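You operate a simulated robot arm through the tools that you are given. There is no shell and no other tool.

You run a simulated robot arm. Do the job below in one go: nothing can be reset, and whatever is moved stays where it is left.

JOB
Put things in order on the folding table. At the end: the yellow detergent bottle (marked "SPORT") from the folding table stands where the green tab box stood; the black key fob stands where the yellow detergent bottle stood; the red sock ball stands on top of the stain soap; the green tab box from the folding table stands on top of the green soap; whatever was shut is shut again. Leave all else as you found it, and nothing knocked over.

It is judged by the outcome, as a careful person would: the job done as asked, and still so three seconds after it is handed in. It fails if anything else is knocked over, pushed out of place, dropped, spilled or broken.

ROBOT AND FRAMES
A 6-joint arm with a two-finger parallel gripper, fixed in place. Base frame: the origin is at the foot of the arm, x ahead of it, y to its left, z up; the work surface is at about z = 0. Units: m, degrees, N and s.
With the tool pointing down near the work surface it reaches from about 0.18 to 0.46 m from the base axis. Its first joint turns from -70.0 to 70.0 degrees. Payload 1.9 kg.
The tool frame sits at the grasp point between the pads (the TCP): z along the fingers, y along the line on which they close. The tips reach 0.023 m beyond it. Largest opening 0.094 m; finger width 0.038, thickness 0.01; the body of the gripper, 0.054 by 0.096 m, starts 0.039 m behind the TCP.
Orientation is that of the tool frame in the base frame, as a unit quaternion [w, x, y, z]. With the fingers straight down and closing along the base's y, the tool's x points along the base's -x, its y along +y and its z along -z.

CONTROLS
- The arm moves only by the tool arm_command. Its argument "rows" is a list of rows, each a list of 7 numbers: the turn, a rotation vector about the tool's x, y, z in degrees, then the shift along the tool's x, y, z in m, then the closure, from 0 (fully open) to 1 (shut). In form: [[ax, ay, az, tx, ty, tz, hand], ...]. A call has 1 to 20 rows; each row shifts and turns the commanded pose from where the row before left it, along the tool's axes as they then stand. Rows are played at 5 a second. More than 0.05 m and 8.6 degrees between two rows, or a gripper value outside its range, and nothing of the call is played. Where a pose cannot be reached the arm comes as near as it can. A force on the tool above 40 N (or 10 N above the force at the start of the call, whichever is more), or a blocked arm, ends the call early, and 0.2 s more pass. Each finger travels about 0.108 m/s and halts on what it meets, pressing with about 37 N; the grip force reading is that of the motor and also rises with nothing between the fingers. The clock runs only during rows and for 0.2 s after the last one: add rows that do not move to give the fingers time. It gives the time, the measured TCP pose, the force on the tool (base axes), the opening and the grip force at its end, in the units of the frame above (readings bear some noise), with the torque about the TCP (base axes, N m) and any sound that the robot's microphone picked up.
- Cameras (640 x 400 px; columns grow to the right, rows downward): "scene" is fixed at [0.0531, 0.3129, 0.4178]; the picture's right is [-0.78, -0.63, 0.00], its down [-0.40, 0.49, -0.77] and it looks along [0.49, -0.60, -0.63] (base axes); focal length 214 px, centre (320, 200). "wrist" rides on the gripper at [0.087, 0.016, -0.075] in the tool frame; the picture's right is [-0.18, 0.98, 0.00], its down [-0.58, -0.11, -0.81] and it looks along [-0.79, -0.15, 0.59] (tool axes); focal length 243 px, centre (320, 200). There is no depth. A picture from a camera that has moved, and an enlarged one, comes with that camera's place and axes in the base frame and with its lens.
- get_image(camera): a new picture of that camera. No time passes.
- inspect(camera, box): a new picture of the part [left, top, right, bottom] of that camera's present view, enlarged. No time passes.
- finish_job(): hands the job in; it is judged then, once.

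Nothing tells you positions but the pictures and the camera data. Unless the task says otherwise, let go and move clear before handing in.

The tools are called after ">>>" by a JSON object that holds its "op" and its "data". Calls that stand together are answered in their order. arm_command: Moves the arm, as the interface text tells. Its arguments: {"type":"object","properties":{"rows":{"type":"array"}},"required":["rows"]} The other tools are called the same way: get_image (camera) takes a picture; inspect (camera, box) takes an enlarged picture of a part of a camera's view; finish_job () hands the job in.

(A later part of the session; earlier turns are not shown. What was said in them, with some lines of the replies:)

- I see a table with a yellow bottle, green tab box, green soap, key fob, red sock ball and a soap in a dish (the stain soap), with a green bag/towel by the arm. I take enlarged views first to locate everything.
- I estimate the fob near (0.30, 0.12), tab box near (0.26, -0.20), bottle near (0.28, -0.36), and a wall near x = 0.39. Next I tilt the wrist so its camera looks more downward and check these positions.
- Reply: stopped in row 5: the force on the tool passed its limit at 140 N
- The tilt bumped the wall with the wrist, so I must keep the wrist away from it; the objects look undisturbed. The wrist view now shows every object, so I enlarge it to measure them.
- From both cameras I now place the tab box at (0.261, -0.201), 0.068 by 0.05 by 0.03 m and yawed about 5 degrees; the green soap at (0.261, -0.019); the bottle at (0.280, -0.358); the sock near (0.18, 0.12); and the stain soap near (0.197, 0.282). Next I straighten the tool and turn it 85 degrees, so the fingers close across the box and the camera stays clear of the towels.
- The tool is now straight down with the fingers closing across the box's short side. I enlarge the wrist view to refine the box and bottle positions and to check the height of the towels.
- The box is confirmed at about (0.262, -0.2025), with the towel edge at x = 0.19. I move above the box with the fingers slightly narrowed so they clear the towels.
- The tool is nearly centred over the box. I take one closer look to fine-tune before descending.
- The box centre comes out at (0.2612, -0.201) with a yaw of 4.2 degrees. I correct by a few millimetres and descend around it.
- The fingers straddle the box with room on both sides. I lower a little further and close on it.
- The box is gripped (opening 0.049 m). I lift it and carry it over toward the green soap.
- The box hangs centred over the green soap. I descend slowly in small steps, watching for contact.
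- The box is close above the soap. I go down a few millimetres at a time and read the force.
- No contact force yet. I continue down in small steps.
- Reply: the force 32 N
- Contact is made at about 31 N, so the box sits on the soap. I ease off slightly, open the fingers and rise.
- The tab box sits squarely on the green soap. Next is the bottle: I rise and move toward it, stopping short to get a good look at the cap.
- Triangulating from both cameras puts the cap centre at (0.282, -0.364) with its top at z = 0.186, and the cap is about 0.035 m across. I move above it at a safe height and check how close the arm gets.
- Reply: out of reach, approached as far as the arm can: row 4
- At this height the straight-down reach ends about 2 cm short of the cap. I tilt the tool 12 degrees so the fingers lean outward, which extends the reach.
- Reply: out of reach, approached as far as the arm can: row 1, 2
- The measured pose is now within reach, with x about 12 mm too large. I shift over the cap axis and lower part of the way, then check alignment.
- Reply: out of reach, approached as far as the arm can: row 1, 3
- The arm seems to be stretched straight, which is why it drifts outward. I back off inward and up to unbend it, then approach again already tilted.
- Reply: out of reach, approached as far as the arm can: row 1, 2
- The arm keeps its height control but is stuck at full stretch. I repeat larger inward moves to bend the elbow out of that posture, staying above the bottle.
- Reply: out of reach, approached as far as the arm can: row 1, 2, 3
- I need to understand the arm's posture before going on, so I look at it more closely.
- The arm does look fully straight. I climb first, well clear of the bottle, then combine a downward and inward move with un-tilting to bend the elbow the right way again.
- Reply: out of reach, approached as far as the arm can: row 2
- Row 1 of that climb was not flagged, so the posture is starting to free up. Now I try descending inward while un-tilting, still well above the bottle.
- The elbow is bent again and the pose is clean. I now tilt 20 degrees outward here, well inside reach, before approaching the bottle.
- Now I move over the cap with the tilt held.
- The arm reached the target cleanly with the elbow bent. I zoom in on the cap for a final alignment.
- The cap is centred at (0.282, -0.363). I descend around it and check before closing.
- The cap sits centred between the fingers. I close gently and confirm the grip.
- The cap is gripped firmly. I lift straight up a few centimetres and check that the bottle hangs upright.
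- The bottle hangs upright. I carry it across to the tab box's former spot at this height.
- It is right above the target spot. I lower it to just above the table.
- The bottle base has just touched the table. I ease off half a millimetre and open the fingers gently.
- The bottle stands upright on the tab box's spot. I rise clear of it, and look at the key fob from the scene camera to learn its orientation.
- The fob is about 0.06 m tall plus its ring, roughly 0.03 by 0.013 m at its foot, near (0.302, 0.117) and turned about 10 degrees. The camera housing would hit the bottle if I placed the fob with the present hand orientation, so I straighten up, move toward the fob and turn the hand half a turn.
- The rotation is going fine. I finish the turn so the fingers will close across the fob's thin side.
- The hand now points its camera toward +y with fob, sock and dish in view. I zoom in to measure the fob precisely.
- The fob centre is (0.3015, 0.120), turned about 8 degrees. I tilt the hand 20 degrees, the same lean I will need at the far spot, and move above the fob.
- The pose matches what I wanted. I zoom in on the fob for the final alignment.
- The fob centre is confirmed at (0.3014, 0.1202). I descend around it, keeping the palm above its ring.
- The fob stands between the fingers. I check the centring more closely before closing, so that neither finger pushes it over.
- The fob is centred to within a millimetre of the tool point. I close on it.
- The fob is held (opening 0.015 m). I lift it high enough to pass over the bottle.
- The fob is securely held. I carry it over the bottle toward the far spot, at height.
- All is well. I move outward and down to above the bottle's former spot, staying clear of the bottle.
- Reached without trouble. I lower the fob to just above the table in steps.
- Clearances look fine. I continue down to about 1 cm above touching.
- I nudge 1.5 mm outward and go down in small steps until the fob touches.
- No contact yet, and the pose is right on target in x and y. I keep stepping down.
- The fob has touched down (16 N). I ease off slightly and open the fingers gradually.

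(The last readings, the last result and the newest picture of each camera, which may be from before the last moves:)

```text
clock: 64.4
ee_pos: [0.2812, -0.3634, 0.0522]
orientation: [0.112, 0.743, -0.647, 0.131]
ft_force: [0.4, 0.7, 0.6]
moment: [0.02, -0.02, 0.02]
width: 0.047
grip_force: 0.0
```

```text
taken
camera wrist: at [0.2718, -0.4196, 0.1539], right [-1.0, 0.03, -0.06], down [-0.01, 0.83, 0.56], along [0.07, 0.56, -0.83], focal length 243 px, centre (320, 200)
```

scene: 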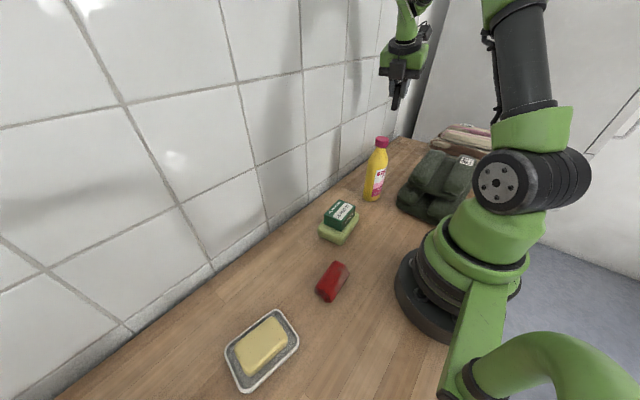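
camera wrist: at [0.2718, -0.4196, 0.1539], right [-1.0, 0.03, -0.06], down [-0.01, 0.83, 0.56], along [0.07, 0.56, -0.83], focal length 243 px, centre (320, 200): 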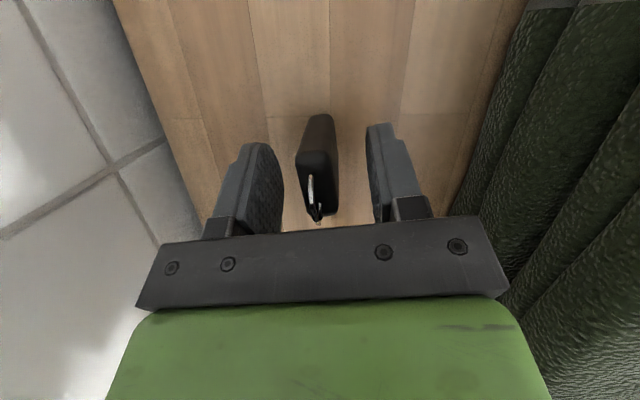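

The fob stands upright on the bottle's former spot. I rise straight up and away.

>>> {"op": "arm_command", "data": {"rows": [[0, 0, 0, 0.0051, 0, -0.0141, 0.5], [0, 0, 0, 0.0103, 0, -0.0281, 0.5], [0, 0, 0, 0.0137, 0, -0.0375, 0.5], [0, 0, 0, 0.0137, 0, -0.0375, 0.5], [0, 0, 0, 0.0137, 0, -0.0375, 0.5], [0, 0, 0, 0, 0, 0, 0.5]]}}

>>> {"op": "get_image", "data": {"camera": "wrist"}}

>>> {"op": "inspect", "data": {"camera": "scene", "box": [340, 80, 480, 220]}}

```text
clock: 65.8
ee_pos: [0.2799, -0.3651, 0.2202]
orientation: [0.113, 0.744, -0.646, 0.131]
ft_force: [-0.7, 0.3, -0.2]
moment: [-0.02, 0.01, 0.01]
width: 0.0469
grip_force: 0.0
```

```text
taken
camera wrist: at [0.2702, -0.4208, 0.321], right [-1.0, 0.03, -0.06], down [-0.01, 0.83, 0.56], along [0.07, 0.56, -0.83], focal length 243 px, centre (320, 200)
```

wrist: 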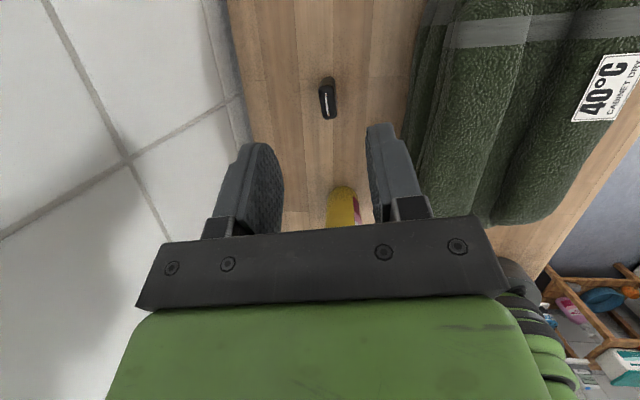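

```text
2.86 times, centred on (410, 150) of scene
camera zoom: at [0.0531, 0.3129, 0.4178], right [-0.78, -0.63, 0.0], down [-0.4, 0.49, -0.77], along [0.49, -0.6, -0.63], focal length 613 px, centre (63, 343)
```

zoom: 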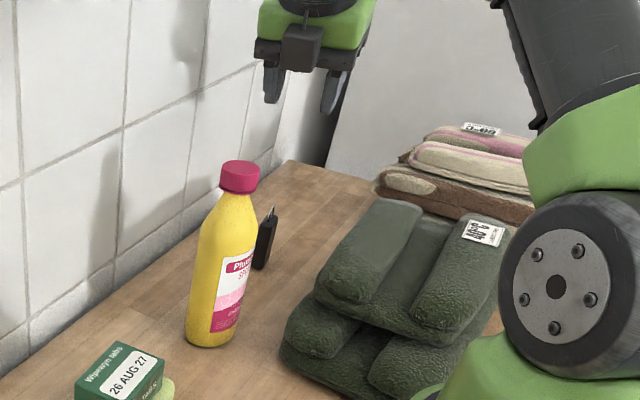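

The fob stands well. I take a quick zoom to verify its position and uprightness.

>>> {"op": "inspect", "data": {"camera": "wrist", "box": [280, 60, 376, 144]}}

>>> {"op": "inspect", "data": {"camera": "scene", "box": [380, 110, 430, 180]}}

```text
4.76 times, centred on (328, 102) of wrist
camera zoom: at [0.2702, -0.4208, 0.321], right [-1.0, 0.03, -0.06], down [-0.01, 0.83, 0.56], along [0.07, 0.56, -0.83], focal length 1155 px, centre (282, 667)
```

zoom: 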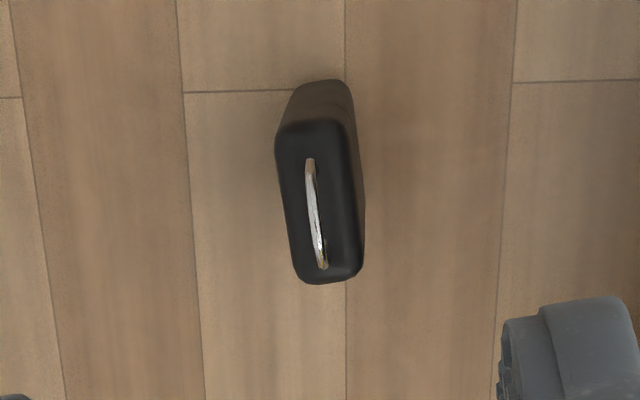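

```text
5.71 times, centred on (405, 145) of scene
camera zoom: at [0.0531, 0.3129, 0.4178], right [-0.78, -0.63, 0.0], down [-0.4, 0.49, -0.77], along [0.49, -0.6, -0.63], focal length 1226 px, centre (-166, 514)
```

zoom: 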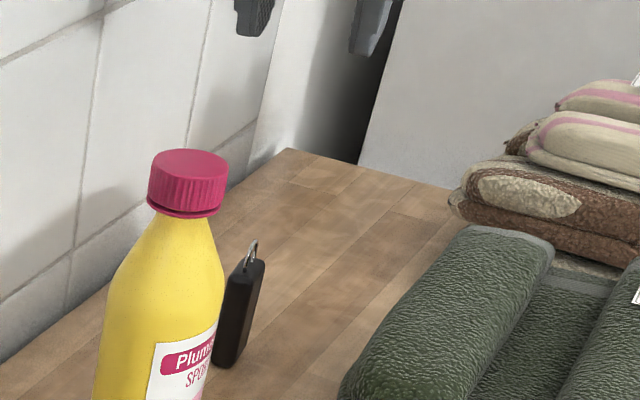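

The fob is upright and within about 3 mm of the spot. Now the sock: I retreat up and inward over the bottle, and straighten the hand on the way.

>>> {"op": "arm_command", "data": {"rows": [[0, 0, 0, -0.0123, 0.0013, -0.0258, 0.5], [0, 0, 0, -0.0123, 0.0013, -0.0258, 0.5], [0, 0, 0, -0.0123, 0.0013, -0.0258, 0.5], [0, 0, 0, -0.0123, 0.0013, -0.0258, 0.5], [0, 0, 0, -0.0366, 0.0018, -0.0133, 0.4], [0, 0, 0, -0.0366, 0.0018, -0.0133, 0.3], [0, 0, 0, -0.0366, 0.0018, -0.0133, 0.2], [0, 0, 0, -0.0366, 0.0018, -0.0133, 0.2], [0, 0, 0, -0.0366, 0.0018, -0.0133, 0.2], [0, -6.7, 0, 0, 0, 0, 0.2], [0, -6.7, 0, 0, 0, 0, 0.2], [0, -6.6, 0, 0, 0, 0, 0.2], [0, 0, 0, 0, 0, 0, 0.2]]}}

>>> {"op": "get_image", "data": {"camera": "wrist"}}

>>> {"op": "get_image", "data": {"camera": "scene"}}

```text
clock: 68.6
ee_pos: [0.228, -0.0924, 0.2978]
orientation: [-0.001, 0.755, -0.656, -0.001]
ft_force: [-0.3, -0.3, 0.7]
moment: [0.0, -0.02, 0.02]
width: 0.0752
grip_force: 0.1
```

```text
taken
camera wrist: at [0.2229, -0.1788, 0.3731], right [-1.0, 0.05, 0.0], down [0.03, 0.59, 0.81], along [0.04, 0.81, -0.59], focal length 243 px, centre (320, 200)
```

wrist: 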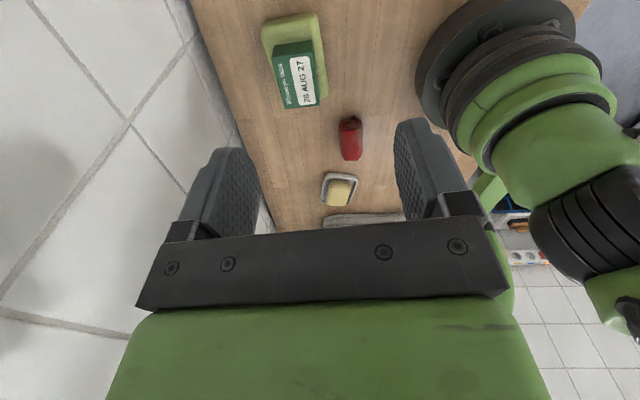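

```text
taken
```

scene: 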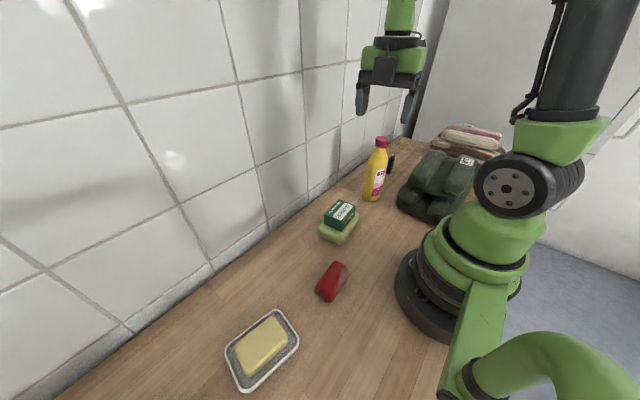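

I move over toward the sock and look at it and the soap dish from closer.

>>> {"op": "arm_command", "data": {"rows": [[0, 0, 0, -0.0314, 0.0043, 0.015, 0.2], [0, 0, 0, -0.0314, 0.0043, 0.015, 0.2], [0, 0, 0, -0.0314, 0.0043, 0.015, 0.2], [0, 0, 0, -0.0314, 0.0043, 0.015, 0.2], [0, 0, 0, -0.0314, 0.0043, 0.015, 0.2], [0, 0, 0, 0, 0, 0, 0.2], [0, 0, 0, 0, 0, 0, 0.2]]}}

>>> {"op": "get_image", "data": {"camera": "wrist"}}

>>> {"op": "get_image", "data": {"camera": "scene"}}

```text
clock: 70.2
ee_pos: [0.1854, 0.0615, 0.2251]
orientation: [-0.001, 0.755, -0.656, 0.0]
ft_force: [-0.7, 0.7, -0.2]
moment: [0.01, -0.01, 0.0]
width: 0.0749
grip_force: 0.1
```

```text
taken
camera wrist: at [0.1802, -0.0255, 0.3], right [-1.0, 0.05, 0.0], down [0.03, 0.59, 0.81], along [0.04, 0.81, -0.59], focal length 243 px, centre (320, 200)
```

wrist: 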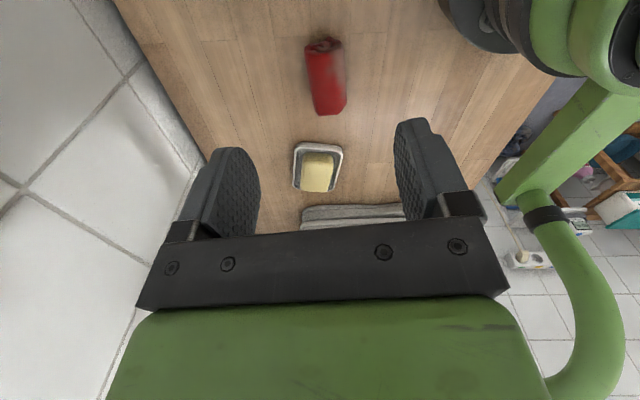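

```text
taken
```

scene: 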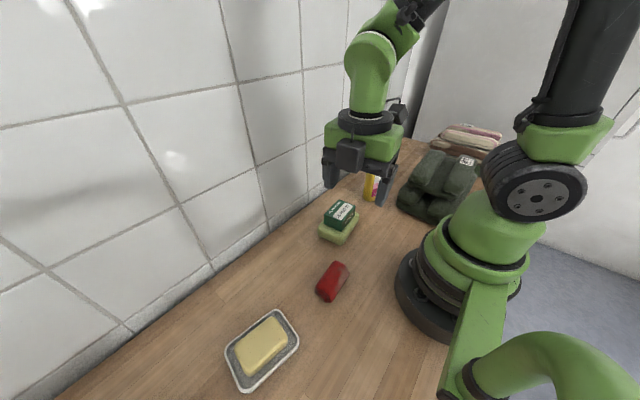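

I zoom in on the sock and the soap dish to measure both.

>>> {"op": "inspect", "data": {"camera": "wrist", "box": [270, 20, 390, 130]}}

>>> {"op": "inspect", "data": {"camera": "wrist", "box": [260, 120, 400, 230]}}

>>> {"op": "inspect", "data": {"camera": "scene", "box": [210, 250, 360, 400]}}

```text
3.64 times, centred on (330, 75) of wrist
camera zoom: at [0.1802, -0.0255, 0.3], right [-1.0, 0.05, 0.0], down [0.03, 0.59, 0.81], along [0.04, 0.81, -0.59], focal length 882 px, centre (284, 654)
```

zoom: 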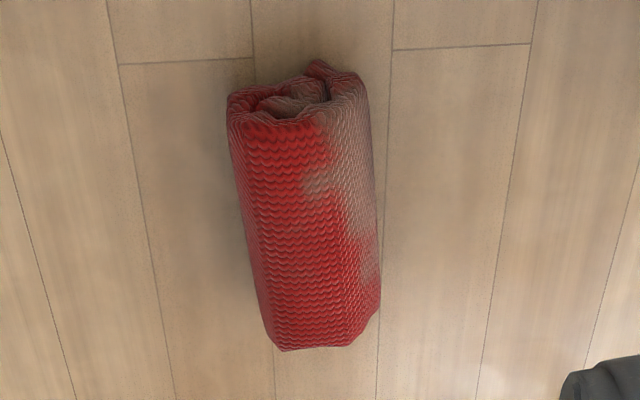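

```text
3.64 times, centred on (330, 175) of wrist
camera zoom: at [0.1802, -0.0255, 0.3], right [-1.0, 0.05, 0.0], down [0.03, 0.59, 0.81], along [0.04, 0.81, -0.59], focal length 882 px, centre (284, 291)
```

zoom: 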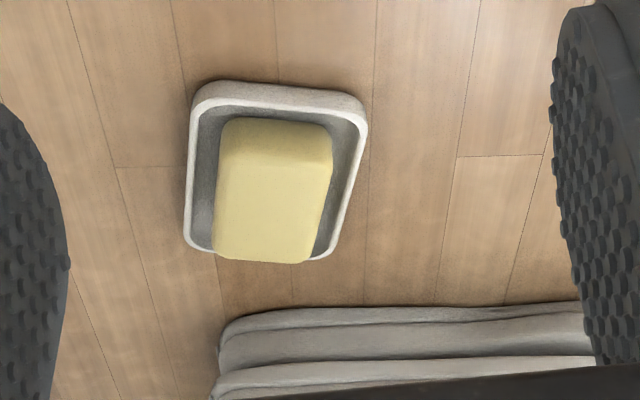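

```text
2.67 times, centred on (285, 325) of scene
camera zoom: at [0.0531, 0.3129, 0.4178], right [-0.78, -0.63, 0.0], down [-0.4, 0.49, -0.77], along [0.49, -0.6, -0.63], focal length 572 px, centre (413, -133)
```

zoom: 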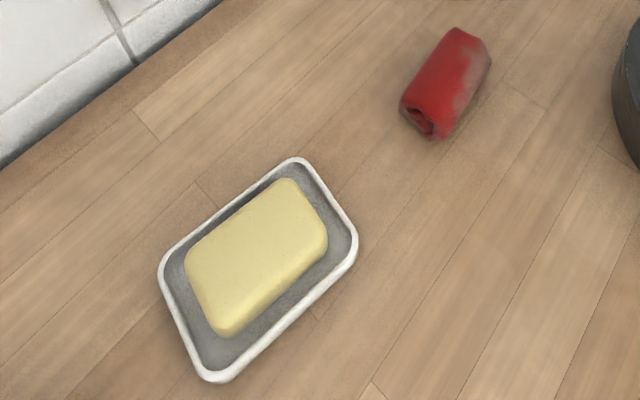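

The sock lies along y at about (0.1795, 0.118), turned about 3 degrees and some 0.043 m wide. The stain soap is centred at about (0.2015, 0.282) with its top near z = 0.028, turned about -8 degrees. I move above the sock, aligned with it.

>>> {"op": "arm_command", "data": {"rows": [[0, 0, 0, -0.0189, -0.0007, 0.035, 0.1], [0, 0, 0, -0.0189, -0.0007, 0.035, 0.1], [0, 0, 0, -0.019, -0.0007, 0.035, 0.1], [0, 0, 5, 0, 0, 0, 0.1], [0, 0, 0, 0, 0, 0, 0.1], [0, 0, 0, 0, 0, 0, 0.1]]}}

>>> {"op": "get_image", "data": {"camera": "wrist"}}

>>> {"op": "get_image", "data": {"camera": "scene"}}

```text
clock: 71.6
ee_pos: [0.179, 0.1162, 0.1187]
orientation: [-0.002, 0.725, -0.688, 0.0]
ft_force: [1.4, 0.5, -0.3]
moment: [-0.06, -0.01, -0.03]
width: 0.0846
grip_force: 0.0
```

```text
taken
camera wrist: at [0.1667, 0.0307, 0.1936], right [-0.99, 0.13, 0.0], down [0.08, 0.58, 0.81], along [0.11, 0.8, -0.59], focal length 243 px, centre (320, 200)
```

wrist: 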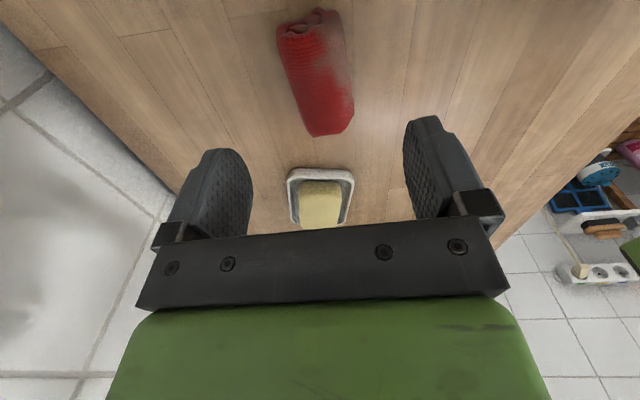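

```text
taken
```

scene: 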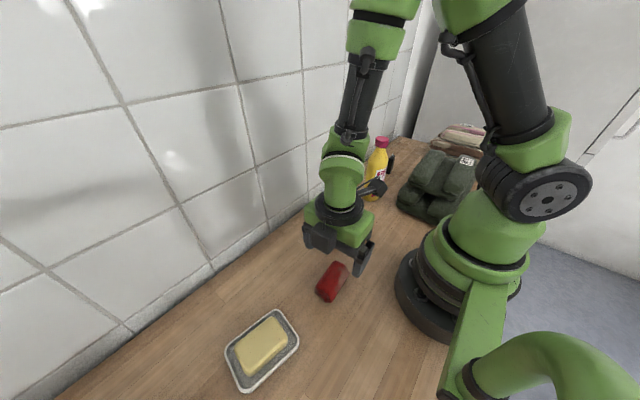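

I zoom in on the sock for the final alignment.

>>> {"op": "inspect", "data": {"camera": "wrist", "box": [240, 0, 400, 140]}}

```text
2.86 times, centred on (320, 70) of wrist
camera zoom: at [0.1667, 0.0307, 0.1936], right [-0.99, 0.13, 0.0], down [0.08, 0.58, 0.81], along [0.11, 0.8, -0.59], focal length 693 px, centre (320, 571)
```

zoom: 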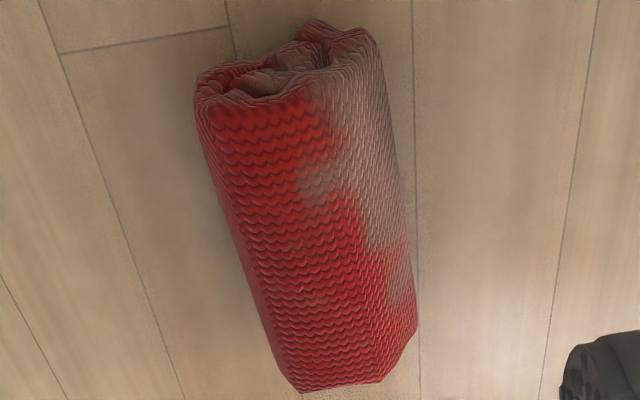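

The sock's centre is about (0.179, 0.120), turned about 5 degrees. I adjust and descend around it.

>>> {"op": "arm_command", "data": {"rows": [[0, 0, -2, -0.004, 0, 0.03, 0.1], [0, 0, 0, 0, 0, 0.03, 0.1], [0, 0, 0, 0, 0, 0.025, 0.1], [0, 0, 0, 0, 0, 0, 0.1]]}}

>>> {"op": "get_image", "data": {"camera": "wrist"}}

>>> {"op": "inspect", "data": {"camera": "scene", "box": [260, 180, 440, 330]}}

```text
clock: 72.6
ee_pos: [0.1796, 0.1232, 0.0327]
orientation: [-0.001, 0.737, -0.675, 0.0]
ft_force: [-0.3, 0.6, 0.0]
moment: [0.04, 0.0, -0.01]
width: 0.0847
grip_force: 0.1
```

```text
taken
camera wrist: at [0.1712, 0.0358, 0.1082], right [-1.0, 0.1, 0.0], down [0.06, 0.59, 0.81], along [0.08, 0.8, -0.59], focal length 243 px, centre (320, 200)
```

wrist: 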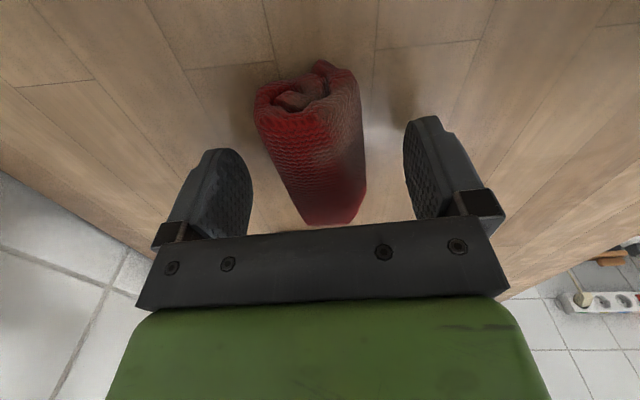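

```text
2.67 times, centred on (350, 255) of scene
camera zoom: at [0.0531, 0.3129, 0.4178], right [-0.78, -0.63, 0.0], down [-0.4, 0.49, -0.77], along [0.49, -0.6, -0.63], focal length 572 px, centre (240, 53)
```

zoom: 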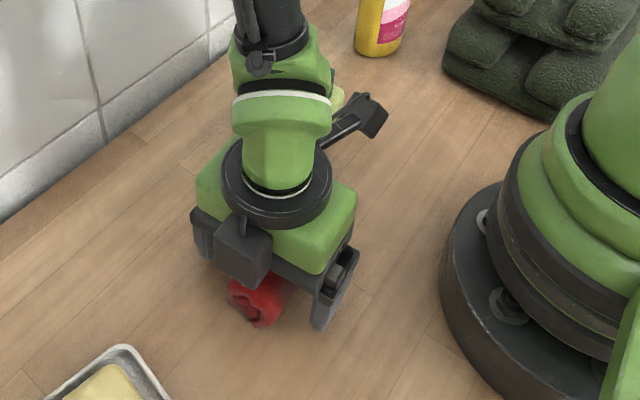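

The sock is centred between the fingers. I lower 4 mm more and close on it gently.

>>> {"op": "arm_command", "data": {"rows": [[0, 0, 0, 0.001, 0, 0.004, 0.1], [0, 0, 0, 0, 0, 0, 0.3], [0, 0, 0, 0, 0, 0, 0.45], [0, 0, 0, 0, 0, 0, 0.55], [0, 0, 0, 0, 0, 0, 0.65], [0, 0, 0, 0, 0, 0, 0.65]]}}

>>> {"op": "get_image", "data": {"camera": "wrist"}}

```text
clock: 74.0
ee_pos: [0.1801, 0.1213, 0.0296]
orientation: [-0.001, 0.737, -0.676, 0.0]
ft_force: [-0.5, -0.2, 0.2]
moment: [0.03, 0.01, -0.02]
width: 0.0471
grip_force: 36.9
```

```text
taken
camera wrist: at [0.1709, 0.0345, 0.1047], right [-1.0, 0.1, 0.0], down [0.06, 0.59, 0.81], along [0.08, 0.8, -0.59], focal length 243 px, centre (320, 200)
```

wrist: 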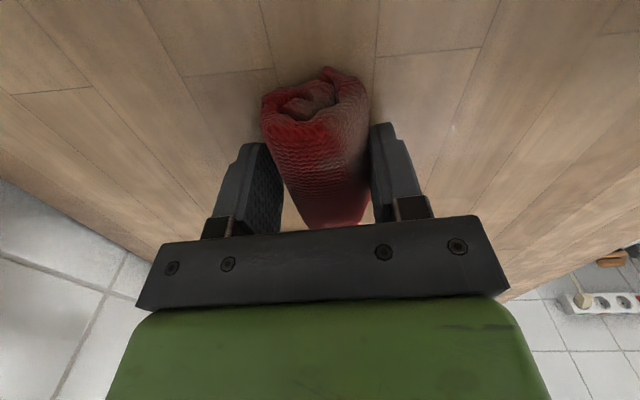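

The grip reads 37 N at 0.047 m. I lift and check that the sock comes along.

>>> {"op": "arm_command", "data": {"rows": [[0, 0, 0, 0, 0, 0, 0.9], [0, 0, 0, 0, 0, -0.015, 0.9], [0, 0, 0, 0, 0, -0.03, 0.9], [0, 0, 0, 0, 0, -0.03, 0.9], [0, 0, 0, 0, 0, -0.03, 0.9], [0, 0, 0, 0, 0, 0, 0.9]]}}

>>> {"op": "get_image", "data": {"camera": "wrist"}}

>>> {"op": "inspect", "data": {"camera": "scene", "box": [200, 160, 440, 400]}}

```text
clock: 75.4
ee_pos: [0.1801, 0.119, 0.1345]
orientation: [-0.001, 0.737, -0.676, 0.0]
ft_force: [-0.1, 0.0, -1.0]
moment: [-0.01, -0.02, -0.01]
width: 0.0474
grip_force: 37.0
```

```text
taken
camera wrist: at [0.1707, 0.0331, 0.2102], right [-1.0, 0.1, 0.0], down [0.06, 0.59, 0.81], along [0.08, 0.8, -0.59], focal length 243 px, centre (320, 200)
```

wrist: 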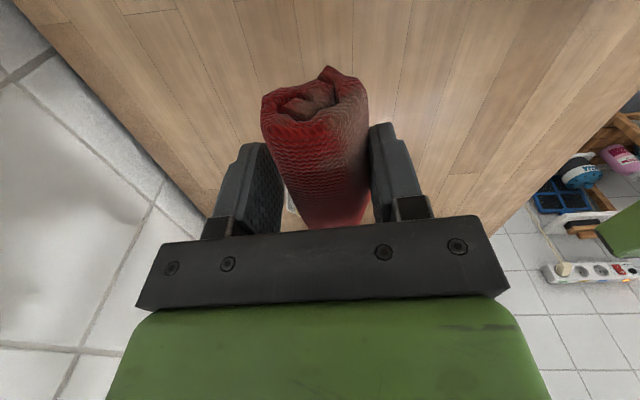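

```text
1.67 times, centred on (320, 280) of scene
camera zoom: at [0.0531, 0.3129, 0.4178], right [-0.78, -0.63, 0.0], down [-0.4, 0.49, -0.77], along [0.49, -0.6, -0.63], focal length 358 px, centre (320, 67)
```

zoom: 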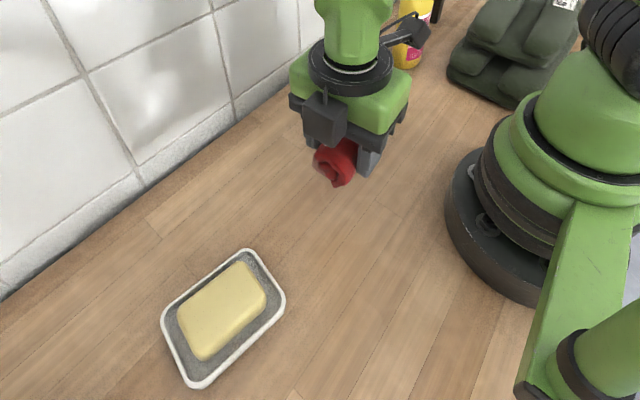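

The sock is held. I carry it over the stain soap and turn it to match the soap's direction.

>>> {"op": "arm_command", "data": {"rows": [[0, 0, 0, -0.016, -0.0035, 0, 0.9], [0, 0, 0, -0.0321, -0.0071, 0, 0.9], [0, 0, 0, -0.0321, -0.0071, 0, 0.9], [0, 0, 0, -0.0321, -0.0071, 0, 0.9], [0, 0, 0, -0.0321, -0.0071, 0, 0.9], [0, 0, 0, -0.0161, -0.0035, 0, 0.9], [0, 0, 6.7, 0, 0, 0, 0.9], [0, 0, 6.7, 0, 0, 0, 0.9], [0, 0, 0, 0, 0, 0, 0.9], [0, 0, 0, 0, 0, 0, 0.9]]}}

>>> {"op": "get_image", "data": {"camera": "wrist"}}

>>> {"op": "inspect", "data": {"camera": "scene", "box": [180, 160, 440, 400]}}

```text
clock: 77.6
ee_pos: [0.2, 0.283, 0.1343]
orientation: [0.001, -0.653, 0.757, 0.0]
ft_force: [-0.2, 0.9, 0.0]
moment: [-0.04, 0.0, -0.03]
width: 0.0474
grip_force: 37.6
```

```text
taken
camera wrist: at [0.1707, 0.2013, 0.2106], right [-0.95, 0.33, 0.0], down [0.19, 0.56, 0.81], along [0.26, 0.76, -0.59], focal length 243 px, centre (320, 200)
```

wrist: 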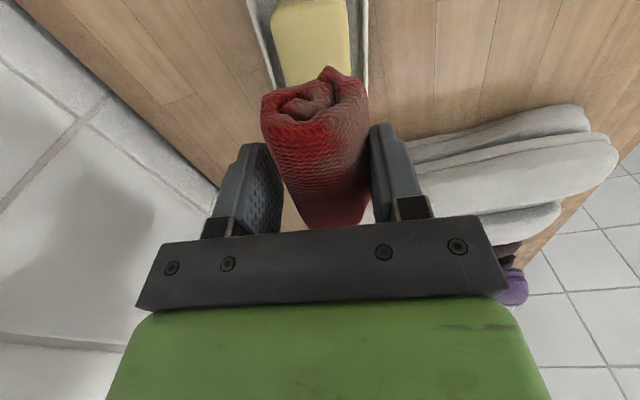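

```text
1.67 times, centred on (310, 280) of scene
camera zoom: at [0.0531, 0.3129, 0.4178], right [-0.78, -0.63, 0.0], down [-0.4, 0.49, -0.77], along [0.49, -0.6, -0.63], focal length 358 px, centre (337, 67)
```

zoom: 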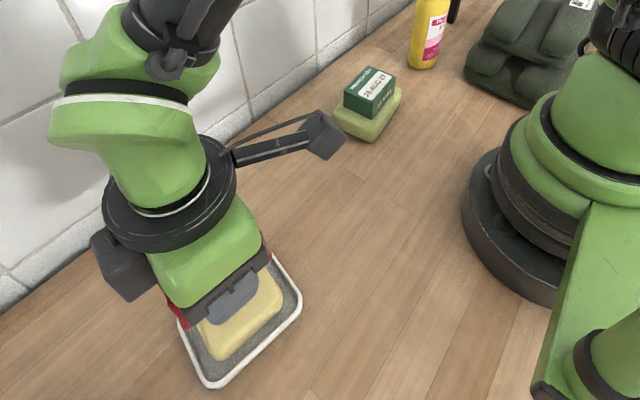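

The orientation matches the soap. I zoom in to check the lateral alignment before lowering.

>>> {"op": "inspect", "data": {"camera": "wrist", "box": [220, 0, 420, 130]}}

```text
3.08 times, centred on (320, 65) of wrist
camera zoom: at [0.1707, 0.2013, 0.2106], right [-0.95, 0.33, 0.0], down [0.19, 0.56, 0.81], along [0.26, 0.76, -0.59], focal length 746 px, centre (320, 615)
```

zoom: 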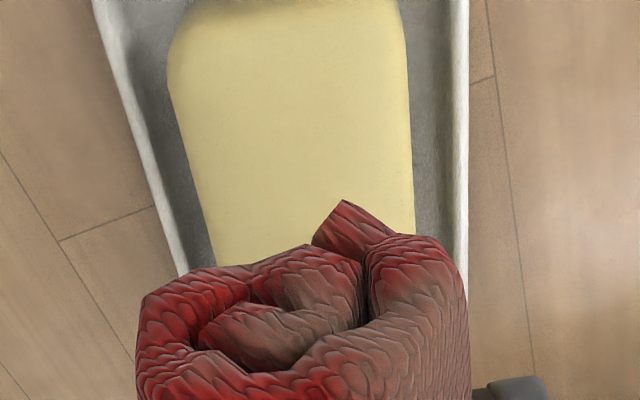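

Alignment is within 1–2 mm. I lower to just above the soap.

>>> {"op": "arm_command", "data": {"rows": [[0, 0, 0, 0, -0.001, 0.025, 0.9], [0, 0, 0, 0, 0, 0.025, 0.9], [0, 0, 0, 0, 0, 0.016, 0.9], [0, 0, 0, 0, 0, 0, 0.9]]}}

>>> {"op": "inspect", "data": {"camera": "scene", "box": [200, 220, 380, 400]}}

>>> {"op": "get_image", "data": {"camera": "wrist"}}

```text
clock: 78.6
ee_pos: [0.2013, 0.2827, 0.0694]
orientation: [0.002, -0.654, 0.757, 0.0]
ft_force: [0.6, -0.2, -1.2]
moment: [0.0, -0.03, -0.02]
width: 0.0471
grip_force: 37.8
```

```text
2.22 times, centred on (290, 310) of scene
camera zoom: at [0.0531, 0.3129, 0.4178], right [-0.78, -0.63, 0.0], down [-0.4, 0.49, -0.77], along [0.49, -0.6, -0.63], focal length 477 px, centre (387, -44)
```

zoom: 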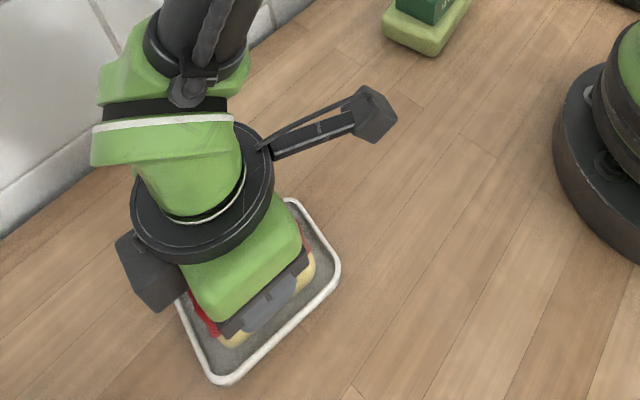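

```text
taken
camera wrist: at [0.1719, 0.2007, 0.144], right [-0.95, 0.33, 0.0], down [0.19, 0.56, 0.81], along [0.26, 0.76, -0.59], focal length 243 px, centre (320, 200)
```

wrist: 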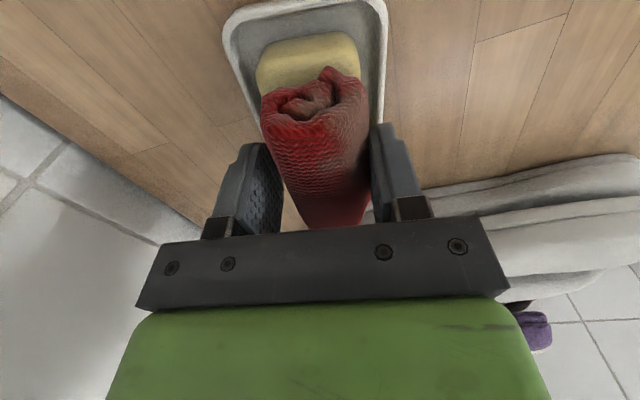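

Well aligned over the soap. I go down in small steps, watching the force.

>>> {"op": "arm_command", "data": {"rows": [[0, 0, 0, 0, 0, 0.003, 0.9], [0, 0, 0, 0, 0, 0.003, 0.9], [0, 0, 0, 0, 0, 0, 0.9]]}}

>>> {"op": "arm_command", "data": {"rows": [[0, 0, 0, 0, 0, 0.002, 0.9], [0, 0, 0, 0, 0, 0, 0.9]]}}

>>> {"op": "arm_command", "data": {"rows": [[0, 0, 0, 0, 0, 0.0015, 0.9], [0, 0, 0, 0, 0, 0, 0.9]]}}

```text
clock: 79.4
ee_pos: [0.2013, 0.2829, 0.0622]
orientation: [0.002, -0.654, 0.757, 0.0]
ft_force: [0.3, 0.3, 0.3]
moment: [0.01, 0.01, 0.02]
width: 0.0474
grip_force: 37.0
```

```text
clock: 80.0
ee_pos: [0.2009, 0.2834, 0.063]
orientation: [0.002, -0.652, 0.758, 0.0]
ft_force: [-1.2, -2.4, 7.6]
moment: [-0.07, 0.05, 0.0]
width: 0.0474
grip_force: 36.9
stopped in row 2: the force on the tool passed its limit at 42 N (the readings are from after the stop); the commanded pose is now the measured one
```

```text
clock: 80.5
ee_pos: [0.2025, 0.2834, 0.0619]
orientation: [0.001, -0.652, 0.758, 0.0]
ft_force: [-1.3, -3.2, 8.3]
moment: [-0.04, 0.03, 0.05]
width: 0.0472
grip_force: 36.6
stopped in row 2: the force on the tool passed its limit at 43 N (the readings are from after the stop); the commanded pose is now the measured one
```

Contact is made, and the press peaked just over 40 N. I check that nothing shifted before releasing.

>>> {"op": "get_image", "data": {"camera": "wrist"}}

>>> {"op": "inspect", "data": {"camera": "scene", "box": [200, 220, 380, 400]}}

```text
taken
camera wrist: at [0.1722, 0.2014, 0.1375], right [-0.94, 0.33, 0.0], down [0.19, 0.56, 0.81], along [0.27, 0.76, -0.59], focal length 243 px, centre (320, 200)
```

wrist: 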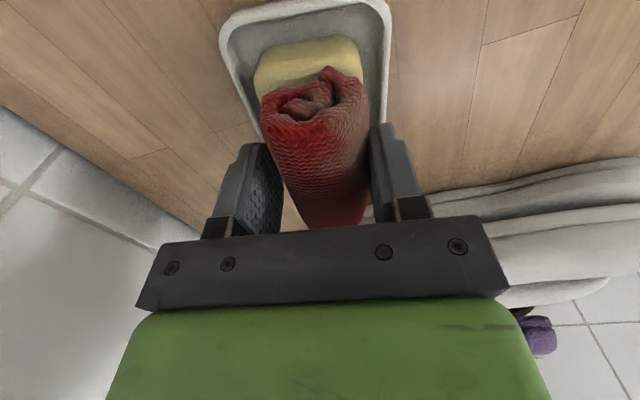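

```text
2.22 times, centred on (290, 310) of scene
camera zoom: at [0.0531, 0.3129, 0.4178], right [-0.78, -0.63, 0.0], down [-0.4, 0.49, -0.77], along [0.49, -0.6, -0.63], focal length 477 px, centre (387, -44)
```

zoom: 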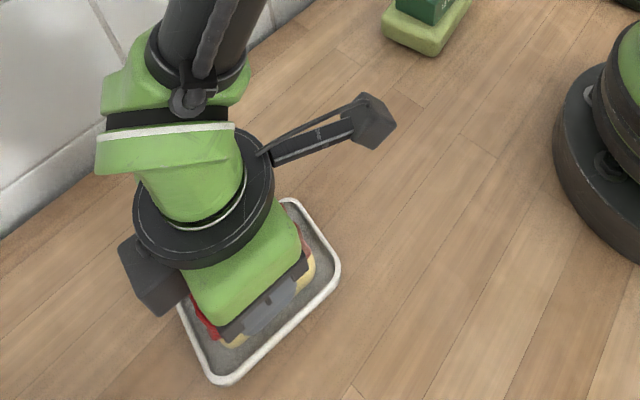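

The tray and soap have not moved and the sock sits centred. I ease off slightly, release gently and rise.

>>> {"op": "arm_command", "data": {"rows": [[0, 0, 0, 0, 0, -0.0004, 0.9], [0, 0, 0, 0, 0, 0, 0.48], [0, 0, 0, 0, 0, 0, 0.4], [0, 0, 0, 0, 0, 0, 0.25], [0, 0, 0, 0, 0, 0, 0.1], [0, 0, 0, 0, 0, 0, 0.1]]}}

>>> {"op": "get_image", "data": {"camera": "wrist"}}

```text
clock: 81.9
ee_pos: [0.2021, 0.2831, 0.0608]
orientation: [0.001, -0.652, 0.758, 0.0]
ft_force: [-0.4, -0.9, 0.0]
moment: [0.01, -0.01, 0.0]
width: 0.0847
grip_force: 0.1
```

```text
taken
camera wrist: at [0.1723, 0.2017, 0.1374], right [-0.94, 0.33, 0.0], down [0.19, 0.56, 0.81], along [0.27, 0.76, -0.59], focal length 243 px, centre (320, 200)
```

wrist: 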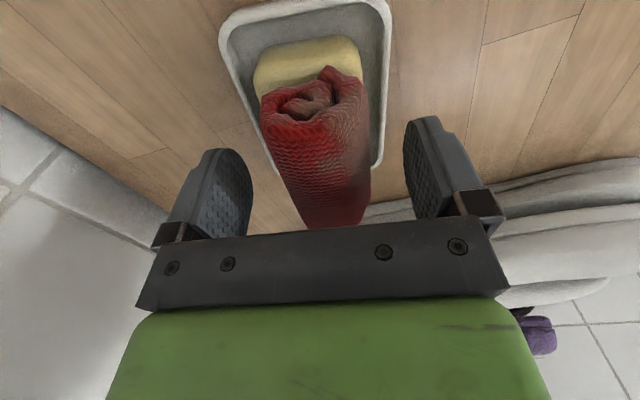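

The sock stays put after release. I rise straight up and check everything.

>>> {"op": "arm_command", "data": {"rows": [[0, 0, 0, 0, 0, -0.015, 0.1], [0, 0, 0, 0, 0, -0.03, 0.1], [0, 0, 0, 0, 0, -0.04, 0.1], [0, 0, 0, 0, 0, -0.04, 0.1], [0, 0, 0, 0, 0, -0.04, 0.1], [0, 0, 0, 0.03, 0, -0.02, 0.1], [0, 0, 0, 0.04, 0, 0, 0.1], [0, 0, 0, 0.04, 0, 0, 0.1], [0, 0, 0, 0.04, 0, 0, 0.1], [0, 0, 0, 0, 0, 0, 0.1], [0, 0, 0, 0, 0, 0, 0.1]]}}

>>> {"op": "get_image", "data": {"camera": "scene"}}

>>> {"op": "get_image", "data": {"camera": "wrist"}}

>>> {"op": "inspect", "data": {"camera": "scene", "box": [200, 250, 360, 400]}}

>>> {"op": "inspect", "data": {"camera": "scene", "box": [300, 110, 500, 250]}}

```text
clock: 84.3
ee_pos: [0.1811, 0.1325, 0.2467]
orientation: [0.002, -0.652, 0.758, 0.001]
ft_force: [1.1, 0.4, -0.7]
moment: [-0.02, 0.0, 0.03]
width: 0.0844
grip_force: 0.2
```

```text
taken
```

scene: 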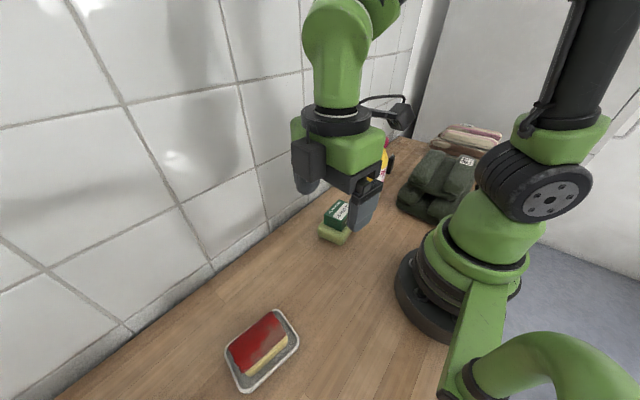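

```text
taken
camera wrist: at [0.1509, 0.051, 0.3222], right [-0.94, 0.33, 0.0], down [0.19, 0.56, 0.81], along [0.27, 0.76, -0.59], focal length 243 px, centre (320, 200)
```

wrist: 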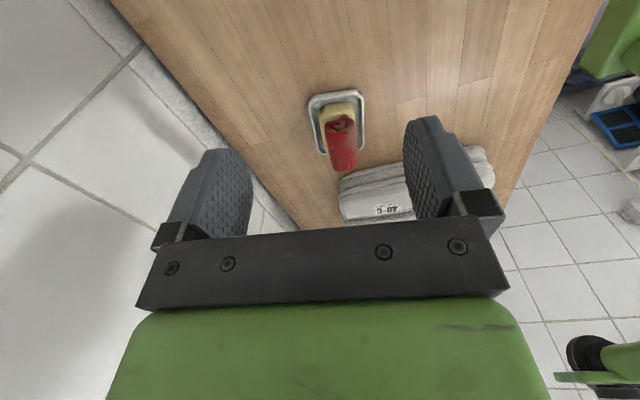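

```text
2.67 times, centred on (280, 325) of scene
camera zoom: at [0.0531, 0.3129, 0.4178], right [-0.78, -0.63, 0.0], down [-0.4, 0.49, -0.77], along [0.49, -0.6, -0.63], focal length 572 px, centre (427, -133)
```

zoom: 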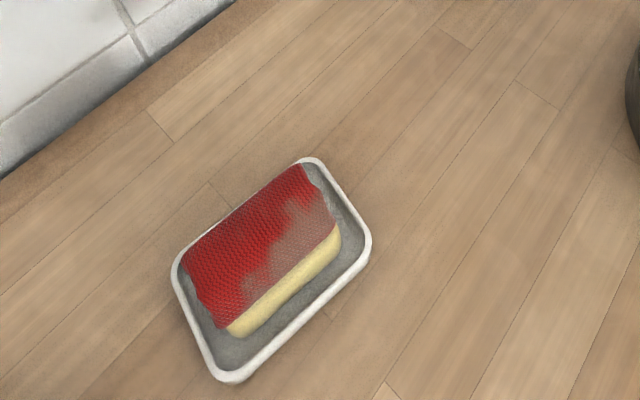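

```text
2.86 times, centred on (400, 180) of scene
camera zoom: at [0.0531, 0.3129, 0.4178], right [-0.78, -0.63, 0.0], down [-0.4, 0.49, -0.77], along [0.49, -0.6, -0.63], focal length 613 px, centre (91, 257)
```

zoom: 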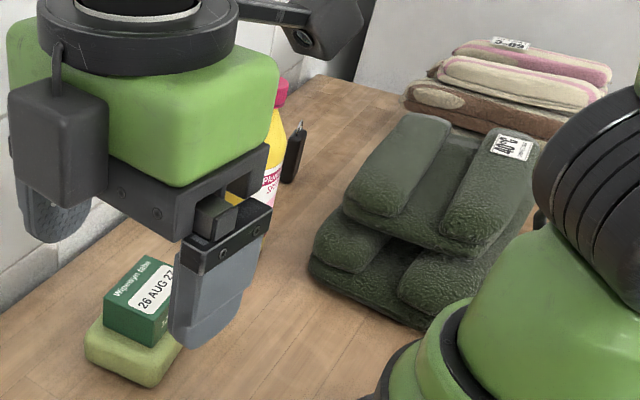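

All four items appear in place. I raise the arm out of the way for an unobstructed last look.

>>> {"op": "arm_command", "data": {"rows": [[0, 0, 0, -0.01, 0, -0.04, 0.1], [0, 0, 0, -0.01, 0, -0.04, 0.1], [0, 0, 0, -0.01, 0, -0.02, 0.1], [0, 0, 0, 0, 0, 0, 0.1], [0, 0, 0, 0, 0, 0, 0.1]]}}

>>> {"op": "get_image", "data": {"camera": "scene"}}

>>> {"op": "inspect", "data": {"camera": "scene", "box": [300, 110, 460, 260]}}

>>> {"op": "inspect", "data": {"camera": "wrist", "box": [270, 50, 500, 230]}}

```text
clock: 85.5
ee_pos: [0.1842, 0.1624, 0.3449]
orientation: [0.0, -0.652, 0.758, 0.0]
ft_force: [0.3, 0.3, 0.7]
moment: [0.0, 0.0, 0.0]
width: 0.0848
grip_force: 0.1
```

```text
taken
```

scene: 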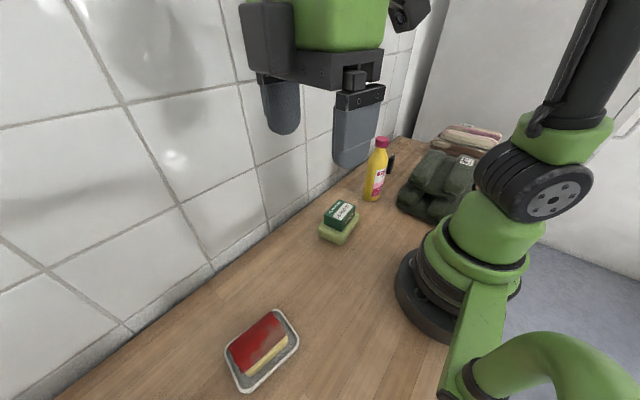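

```text
2.67 times, centred on (380, 185) of scene
camera zoom: at [0.0531, 0.3129, 0.4178], right [-0.78, -0.63, 0.0], down [-0.4, 0.49, -0.77], along [0.49, -0.6, -0.63], focal length 572 px, centre (160, 240)
```

zoom: 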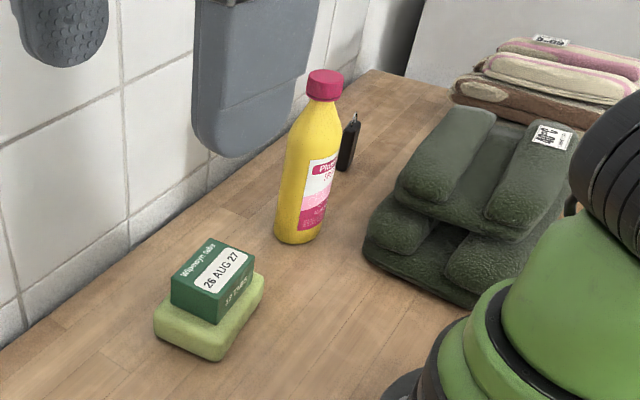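

```text
2.22 times, centred on (385, 140) of wrist
camera zoom: at [0.1545, 0.0809, 0.4211], right [-0.94, 0.33, 0.0], down [0.19, 0.56, 0.81], along [0.27, 0.76, -0.59], focal length 539 px, centre (176, 333)
```

zoom: 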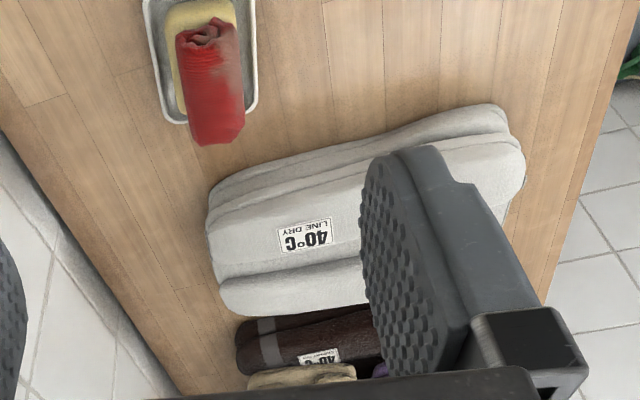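

Everything is in place. The bottle stands where the tab box was and the fob where the bottle was. The tab box sits on the green soap and the sock ball on the stain soap. Nothing else has moved, and the arm is clear with its fingers open. I hand the job in.

>>> {"op": "finish_job", "data": {}}

```text
The job is handed in.
```

The job is done and handed in. In the last pictures everything was in place and standing:

- **Yellow "SPORT" bottle:** it stands upright where the green tab box was, with its cap still on.
- **Black key fob:** it stands upright where the bottle was, within about 3 mm of the bottle's old centre.
- **Green tab box:** it sits squarely on top of the green soap.
- **Red sock ball:** it lies centred on the stain soap, which I took to be the yellow bar in the dish. It overhangs the soap slightly at the ends.

Nothing needed opening, so nothing was left to shut.

- **Wall bump:** early on the wrist bumped the tiled wall while tilting, with a peak force of about 140 N. I saw no damage and nothing on the table moved.
- **Sock placement:** setting the sock down pressed on the soap at just over 40 N twice. The dish and soap did not shift.

The arm is clear of the table with its fingers open.
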